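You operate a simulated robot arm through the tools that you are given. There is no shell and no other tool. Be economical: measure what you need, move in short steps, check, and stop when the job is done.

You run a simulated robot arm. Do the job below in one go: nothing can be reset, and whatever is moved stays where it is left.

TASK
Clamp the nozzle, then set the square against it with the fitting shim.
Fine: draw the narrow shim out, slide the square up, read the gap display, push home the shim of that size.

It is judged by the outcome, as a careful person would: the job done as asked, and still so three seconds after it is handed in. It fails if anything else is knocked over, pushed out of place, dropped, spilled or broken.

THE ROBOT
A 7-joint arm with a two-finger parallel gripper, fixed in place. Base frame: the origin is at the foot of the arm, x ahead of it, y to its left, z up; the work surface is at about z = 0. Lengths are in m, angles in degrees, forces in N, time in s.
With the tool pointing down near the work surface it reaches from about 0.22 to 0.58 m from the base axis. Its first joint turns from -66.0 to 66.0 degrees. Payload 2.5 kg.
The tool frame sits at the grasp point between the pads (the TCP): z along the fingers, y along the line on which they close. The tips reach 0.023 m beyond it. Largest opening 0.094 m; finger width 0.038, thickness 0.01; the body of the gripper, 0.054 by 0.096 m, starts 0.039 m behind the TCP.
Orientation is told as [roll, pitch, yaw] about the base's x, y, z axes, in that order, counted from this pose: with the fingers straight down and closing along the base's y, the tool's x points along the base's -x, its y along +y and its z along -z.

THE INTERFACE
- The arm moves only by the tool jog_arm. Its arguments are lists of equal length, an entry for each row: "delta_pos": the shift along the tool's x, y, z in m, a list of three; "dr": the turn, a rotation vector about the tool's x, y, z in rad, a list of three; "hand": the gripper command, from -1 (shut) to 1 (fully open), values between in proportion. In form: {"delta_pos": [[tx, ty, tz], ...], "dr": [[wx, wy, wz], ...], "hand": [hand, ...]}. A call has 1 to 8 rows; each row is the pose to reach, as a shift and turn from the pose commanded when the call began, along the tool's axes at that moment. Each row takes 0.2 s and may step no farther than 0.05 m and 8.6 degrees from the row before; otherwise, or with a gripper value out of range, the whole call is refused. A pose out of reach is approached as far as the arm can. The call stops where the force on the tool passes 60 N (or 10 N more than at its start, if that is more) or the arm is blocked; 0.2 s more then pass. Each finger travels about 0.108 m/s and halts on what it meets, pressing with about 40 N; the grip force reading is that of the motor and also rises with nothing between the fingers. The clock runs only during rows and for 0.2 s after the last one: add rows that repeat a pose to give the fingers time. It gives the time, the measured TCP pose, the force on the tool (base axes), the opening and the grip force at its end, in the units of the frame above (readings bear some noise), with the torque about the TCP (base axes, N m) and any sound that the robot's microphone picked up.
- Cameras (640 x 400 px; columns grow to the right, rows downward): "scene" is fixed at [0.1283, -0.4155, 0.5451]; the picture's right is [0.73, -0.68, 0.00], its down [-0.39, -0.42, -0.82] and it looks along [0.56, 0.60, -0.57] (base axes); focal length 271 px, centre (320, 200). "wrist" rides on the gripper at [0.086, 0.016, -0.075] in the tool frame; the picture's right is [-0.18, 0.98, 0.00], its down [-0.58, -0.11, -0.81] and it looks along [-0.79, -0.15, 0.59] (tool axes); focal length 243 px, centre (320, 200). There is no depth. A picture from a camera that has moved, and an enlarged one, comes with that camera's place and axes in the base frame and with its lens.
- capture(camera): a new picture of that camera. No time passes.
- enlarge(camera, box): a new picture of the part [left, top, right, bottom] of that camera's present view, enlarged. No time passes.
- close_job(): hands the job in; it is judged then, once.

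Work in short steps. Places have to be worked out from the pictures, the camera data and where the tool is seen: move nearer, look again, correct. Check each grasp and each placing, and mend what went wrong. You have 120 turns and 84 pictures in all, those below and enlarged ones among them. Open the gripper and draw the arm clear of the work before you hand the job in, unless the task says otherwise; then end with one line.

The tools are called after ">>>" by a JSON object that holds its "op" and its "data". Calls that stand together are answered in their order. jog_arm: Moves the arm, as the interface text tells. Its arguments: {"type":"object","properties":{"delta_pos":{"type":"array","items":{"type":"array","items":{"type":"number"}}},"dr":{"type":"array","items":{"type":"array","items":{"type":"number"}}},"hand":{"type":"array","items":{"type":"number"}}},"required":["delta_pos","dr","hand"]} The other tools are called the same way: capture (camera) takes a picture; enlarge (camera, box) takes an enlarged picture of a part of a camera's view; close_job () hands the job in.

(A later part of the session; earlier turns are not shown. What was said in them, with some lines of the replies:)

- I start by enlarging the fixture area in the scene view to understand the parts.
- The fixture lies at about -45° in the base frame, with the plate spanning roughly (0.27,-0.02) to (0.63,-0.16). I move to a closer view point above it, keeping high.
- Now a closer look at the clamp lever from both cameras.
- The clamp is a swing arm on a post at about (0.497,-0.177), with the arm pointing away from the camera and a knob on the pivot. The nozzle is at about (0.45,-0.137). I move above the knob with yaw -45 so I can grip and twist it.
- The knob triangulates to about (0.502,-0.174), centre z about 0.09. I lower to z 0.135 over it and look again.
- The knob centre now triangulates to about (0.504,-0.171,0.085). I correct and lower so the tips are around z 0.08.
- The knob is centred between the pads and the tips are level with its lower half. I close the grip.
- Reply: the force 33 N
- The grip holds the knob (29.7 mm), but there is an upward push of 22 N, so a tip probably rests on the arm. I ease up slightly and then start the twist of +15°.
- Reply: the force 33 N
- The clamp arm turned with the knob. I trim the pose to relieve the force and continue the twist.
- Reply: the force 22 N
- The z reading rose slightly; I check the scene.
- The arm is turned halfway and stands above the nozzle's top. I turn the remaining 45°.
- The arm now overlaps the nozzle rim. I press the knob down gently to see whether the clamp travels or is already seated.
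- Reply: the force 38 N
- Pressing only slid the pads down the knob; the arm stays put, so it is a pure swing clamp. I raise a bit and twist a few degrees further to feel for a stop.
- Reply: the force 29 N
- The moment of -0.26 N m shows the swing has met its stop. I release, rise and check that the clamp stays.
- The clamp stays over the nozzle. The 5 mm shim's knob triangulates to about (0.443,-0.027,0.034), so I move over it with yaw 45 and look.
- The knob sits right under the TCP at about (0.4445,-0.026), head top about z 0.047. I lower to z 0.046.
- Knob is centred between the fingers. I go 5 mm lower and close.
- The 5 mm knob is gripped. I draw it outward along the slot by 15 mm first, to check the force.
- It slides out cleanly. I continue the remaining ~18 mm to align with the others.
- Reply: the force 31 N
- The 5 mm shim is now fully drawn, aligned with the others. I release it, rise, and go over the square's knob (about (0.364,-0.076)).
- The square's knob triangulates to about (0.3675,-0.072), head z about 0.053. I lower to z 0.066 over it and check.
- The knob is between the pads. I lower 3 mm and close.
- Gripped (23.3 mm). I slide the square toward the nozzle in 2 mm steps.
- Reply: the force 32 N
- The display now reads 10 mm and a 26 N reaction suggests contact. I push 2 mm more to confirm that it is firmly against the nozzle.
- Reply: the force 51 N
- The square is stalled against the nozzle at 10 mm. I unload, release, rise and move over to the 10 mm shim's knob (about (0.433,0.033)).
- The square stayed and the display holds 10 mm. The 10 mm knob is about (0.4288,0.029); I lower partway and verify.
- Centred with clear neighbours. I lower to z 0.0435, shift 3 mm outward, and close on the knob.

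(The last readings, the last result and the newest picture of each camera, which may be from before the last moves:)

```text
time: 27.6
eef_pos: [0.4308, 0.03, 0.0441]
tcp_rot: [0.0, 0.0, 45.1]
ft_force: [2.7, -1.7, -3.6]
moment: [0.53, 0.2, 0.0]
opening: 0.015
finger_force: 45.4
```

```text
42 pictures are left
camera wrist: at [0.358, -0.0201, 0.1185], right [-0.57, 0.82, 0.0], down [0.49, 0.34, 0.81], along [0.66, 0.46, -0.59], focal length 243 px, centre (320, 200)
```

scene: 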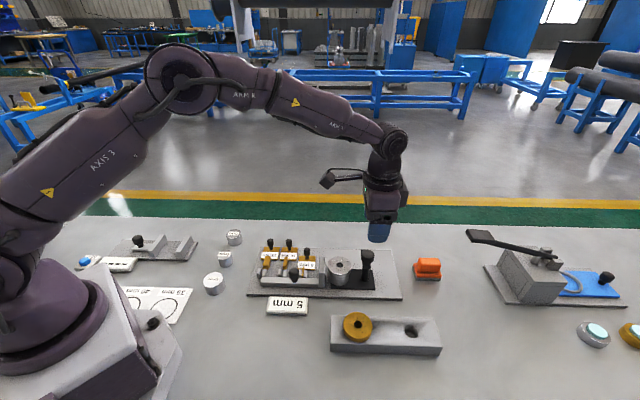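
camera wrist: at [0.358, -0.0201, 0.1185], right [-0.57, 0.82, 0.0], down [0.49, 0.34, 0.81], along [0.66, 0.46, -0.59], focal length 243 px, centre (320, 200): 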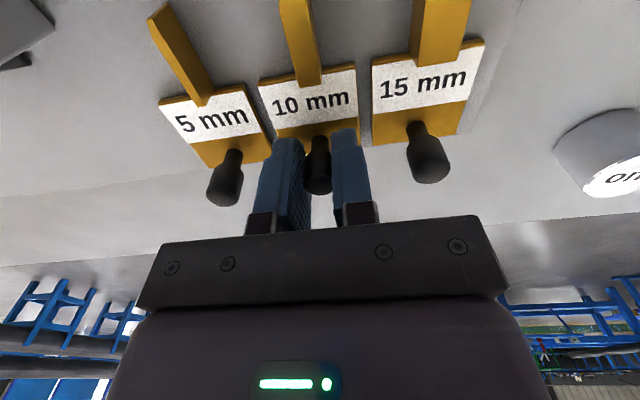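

The 10 mm knob is gripped. I push in 15 mm and check the alignment of the tongue with its slot.

>>> {"op": "jog_arm", "data": {"delta_pos": [[0.004, 0, 0], [0.008, 0, 0], [0.012, 0, 0], [0.015, 0, 0], [0.015, 0, 0]], "dr": [[0, 0, 0], [0, 0, 0], [0, 0, 0], [0, 0, 0], [0, 0, 0]], "hand": [-1, -1, -1, -1, -1]}}

>>> {"op": "enlarge", "data": {"camera": "scene", "box": [250, 230, 350, 300]}}

```text
time: 28.8
eef_pos: [0.4216, 0.02, 0.0445]
tcp_rot: [0.0, -0.1, 45.3]
ft_force: [3.5, -3.0, -15.5]
moment: [-0.18, -0.68, 0.06]
opening: 0.0152
finger_force: 44.9
```

```text
5.71 times, centred on (300, 265) of scene
camera zoom: at [0.1284, -0.4155, 0.5451], right [0.73, -0.68, 0.0], down [-0.39, -0.42, -0.82], along [0.56, 0.6, -0.57], focal length 1551 px, centre (434, -171)
```

zoom: 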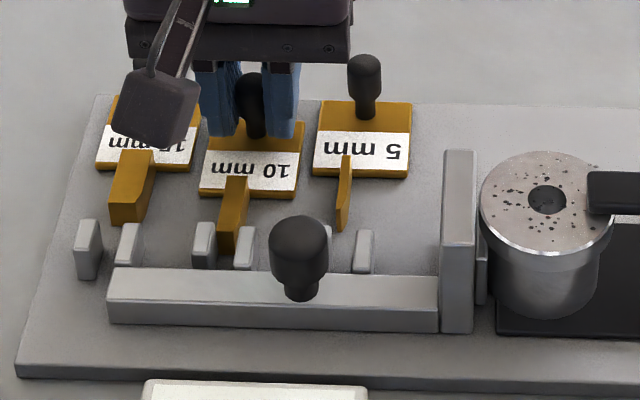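

The tongue is entering between its two teeth. I push on in small steps to the stop.

>>> {"op": "jog_arm", "data": {"delta_pos": [[0.004, 0, 0], [0.008, 0, 0], [0.012, 0, 0], [0.016, 0, 0], [0.018, 0, 0], [0.02, 0, 0], [0.02, 0, 0]], "dr": [[0, 0, 0], [0, 0, 0], [0, 0, 0], [0, 0, 0], [0, 0, 0], [0, 0, 0], [0, 0, 0]], "hand": [-1, -1, -1, -1, -1, -1, -1]}}

>>> {"op": "enlarge", "data": {"camera": "scene", "box": [250, 230, 350, 300]}}

```text
time: 30.4
eef_pos: [0.408, 0.0092, 0.046]
tcp_rot: [-0.1, -0.3, 45.3]
ft_force: [14.9, 18.4, -18.8]
moment: [0.63, 0.21, -0.02]
opening: 0.0151
finger_force: 44.5
```

```text
5.71 times, centred on (300, 265) of scene
camera zoom: at [0.1284, -0.4155, 0.545], right [0.73, -0.68, 0.0], down [-0.39, -0.42, -0.82], along [0.56, 0.6, -0.57], focal length 1551 px, centre (434, -171)
```

zoom: 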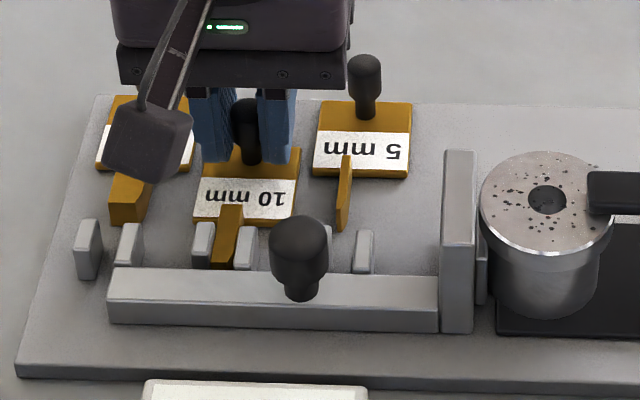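

About 24 N reaction after 31 mm of travel, matching the 5 mm shim's earlier travel. I push 3 mm more to confirm it is at the hard stop.

>>> {"op": "jog_arm", "data": {"delta_pos": [[0.0015, 0, 0], [0.003, 0, 0], [0.003, 0, 0]], "dr": [[0, 0, 0], [0, 0, 0], [0, 0, 0]], "hand": [-1, -1, -1]}}

>>> {"op": "enlarge", "data": {"camera": "wrist", "box": [200, 0, 520, 200]}}

```text
time: 31.2
eef_pos: [0.4069, 0.0078, 0.0467]
tcp_rot: [-0.2, -0.6, 45.3]
ft_force: [19.6, 22.4, 0.6]
moment: [0.42, 0.35, 0.01]
opening: 0.0151
finger_force: 45.0
```

```text
2.00 times, centred on (360, 100) of wrist
camera zoom: at [0.3339, -0.0443, 0.12], right [-0.57, 0.82, 0.0], down [0.48, 0.33, 0.81], along [0.67, 0.46, -0.58], focal length 485 px, centre (240, 400)
```

zoom: 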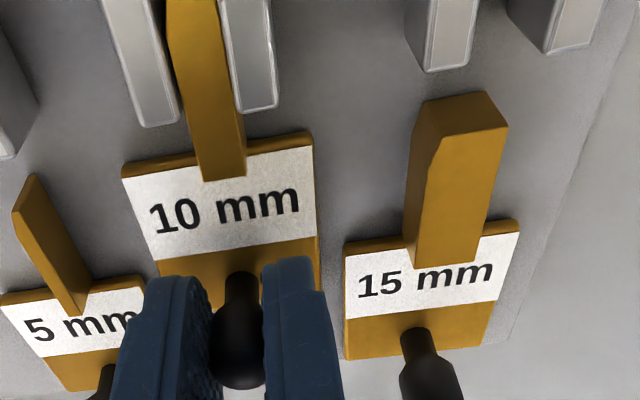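

Travel now totals ~33 mm with rising force. I release, rise straight up and compare with how the 5 mm shim sat initially.

>>> {"op": "jog_arm", "data": {"delta_pos": [[-0.003, 0, 0], [-0.003, 0, 0], [-0.003, 0, 0], [-0.003, 0, -0.04], [-0.003, 0, -0.08], [-0.05, 0, -0.1], [-0.09, 0, -0.1], [-0.09, 0, -0.1]], "dr": [[0, 0, 0], [0, 0, 0], [0, 0, 0], [0, 0, 0], [0, 0, 0], [0, 0, 0], [0, 0, 0], [0, 0, 0]], "hand": [-1, -0.3, -0.2, -0.2, -0.2, -0.2, -0.2, -0.2]}}

>>> {"op": "enlarge", "data": {"camera": "scene", "box": [250, 235, 330, 285]}}

>>> {"op": "enlarge", "data": {"camera": "scene", "box": [235, 220, 415, 332]}}

```text
refused: row 6 steps farther than a row can; nothing moved
```

```text
8.00 times, centred on (290, 260) of scene
camera zoom: at [0.1283, -0.4156, 0.5451], right [0.73, -0.68, 0.0], down [-0.39, -0.42, -0.82], along [0.56, 0.6, -0.57], focal length 2171 px, centre (560, -280)
```

zoom: 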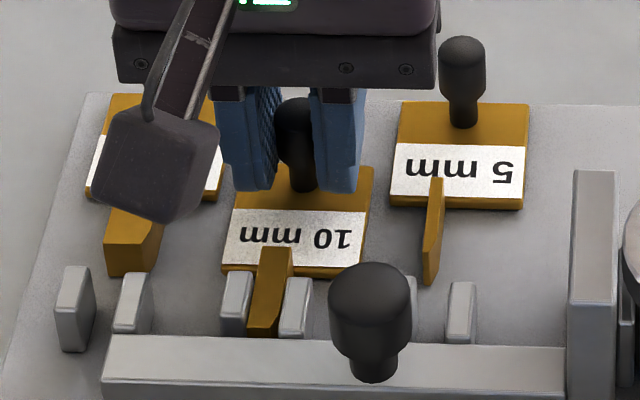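

```text
3.56 times, centred on (325, 276) of scene
camera zoom: at [0.1283, -0.4156, 0.5451], right [0.73, -0.68, 0.0], down [-0.39, -0.42, -0.82], along [0.56, 0.6, -0.57], focal length 965 px, centre (302, -70)
```

zoom: 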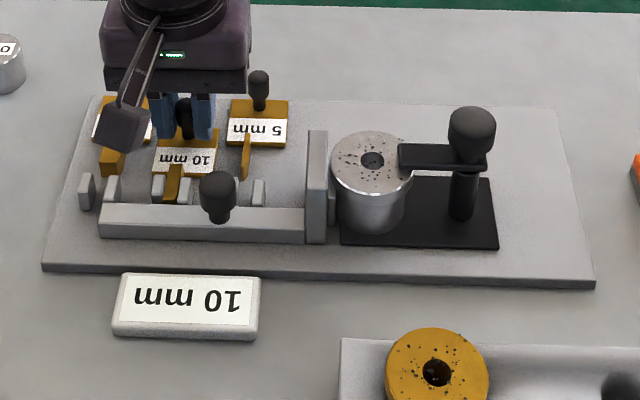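

The 10 mm plate's front edge is where the 5 mm one was initially (row ~272), so it is home. I repeat the release with legal steps.

>>> {"op": "jog_arm", "data": {"delta_pos": [[-0.003, 0, 0], [-0.003, 0, 0], [-0.003, 0, 0], [-0.003, 0, -0.04], [-0.003, 0, -0.08], [-0.04, 0, -0.1], [-0.08, 0, -0.12], [-0.1, 0, -0.14]], "dr": [[0, 0, 0], [0, 0, 0], [0, 0, 0], [0, 0, 0], [0, 0, 0], [0, 0, 0], [0, 0, 0], [0, 0, 0]], "hand": [-1, -0.3, -0.2, -0.2, -0.2, -0.2, -0.2, -0.2]}}

>>> {"op": "enlarge", "data": {"camera": "scene", "box": [250, 235, 330, 285]}}

>>> {"op": "capture", "data": {"camera": "scene"}}

>>> {"op": "enlarge", "data": {"camera": "scene", "box": [320, 235, 400, 295]}}

```text
time: 33.0
eef_pos: [0.475, 0.0761, 0.186]
tcp_rot: [0.0, 0.1, 45.1]
ft_force: [-0.4, -0.4, -0.2]
moment: [-0.03, -0.01, 0.03]
opening: 0.0379
finger_force: 0.2
```

```text
8.00 times, centred on (290, 260) of scene
camera zoom: at [0.1283, -0.4155, 0.5451], right [0.73, -0.68, 0.0], down [-0.39, -0.42, -0.82], along [0.56, 0.6, -0.57], focal length 2171 px, centre (560, -280)
```

zoom: 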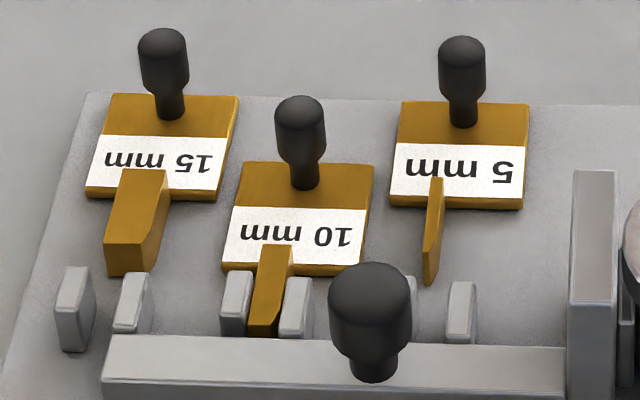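

```text
35 pictures are left
```

scene: 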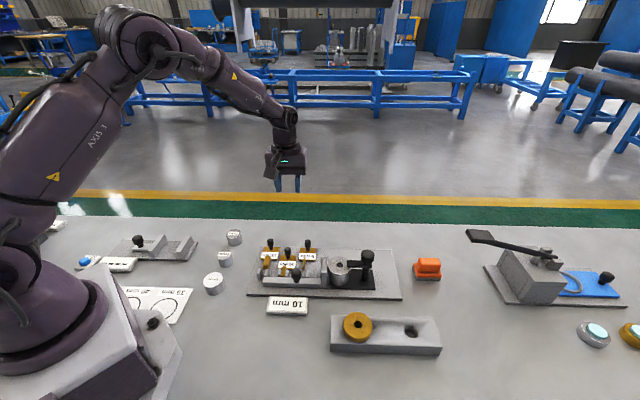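

```text
6.67 times, centred on (360, 265) of scene
camera zoom: at [0.1283, -0.4155, 0.5451], right [0.73, -0.68, 0.0], down [-0.39, -0.42, -0.82], along [0.56, 0.6, -0.57], focal length 1809 px, centre (53, -233)
```

zoom: 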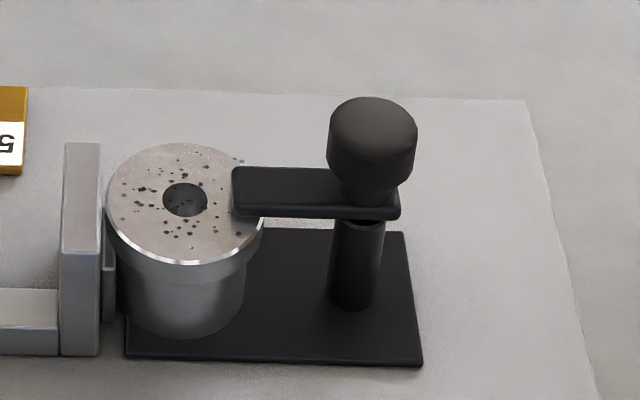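

All checks agree: the clamp is swung over the nozzle, the square rests against it with the display at 10 mm, and the 10 mm shim is home. The gripper is open and clear, so I hand it in.

>>> {"op": "close_job", "data": {}}

```text
The job is handed in.
```

The nozzle is clamped and the square set against it: the gap display read 10 mm, so the 10 mm shim is pushed home, with the 5 mm shim drawn out and the arm clear.
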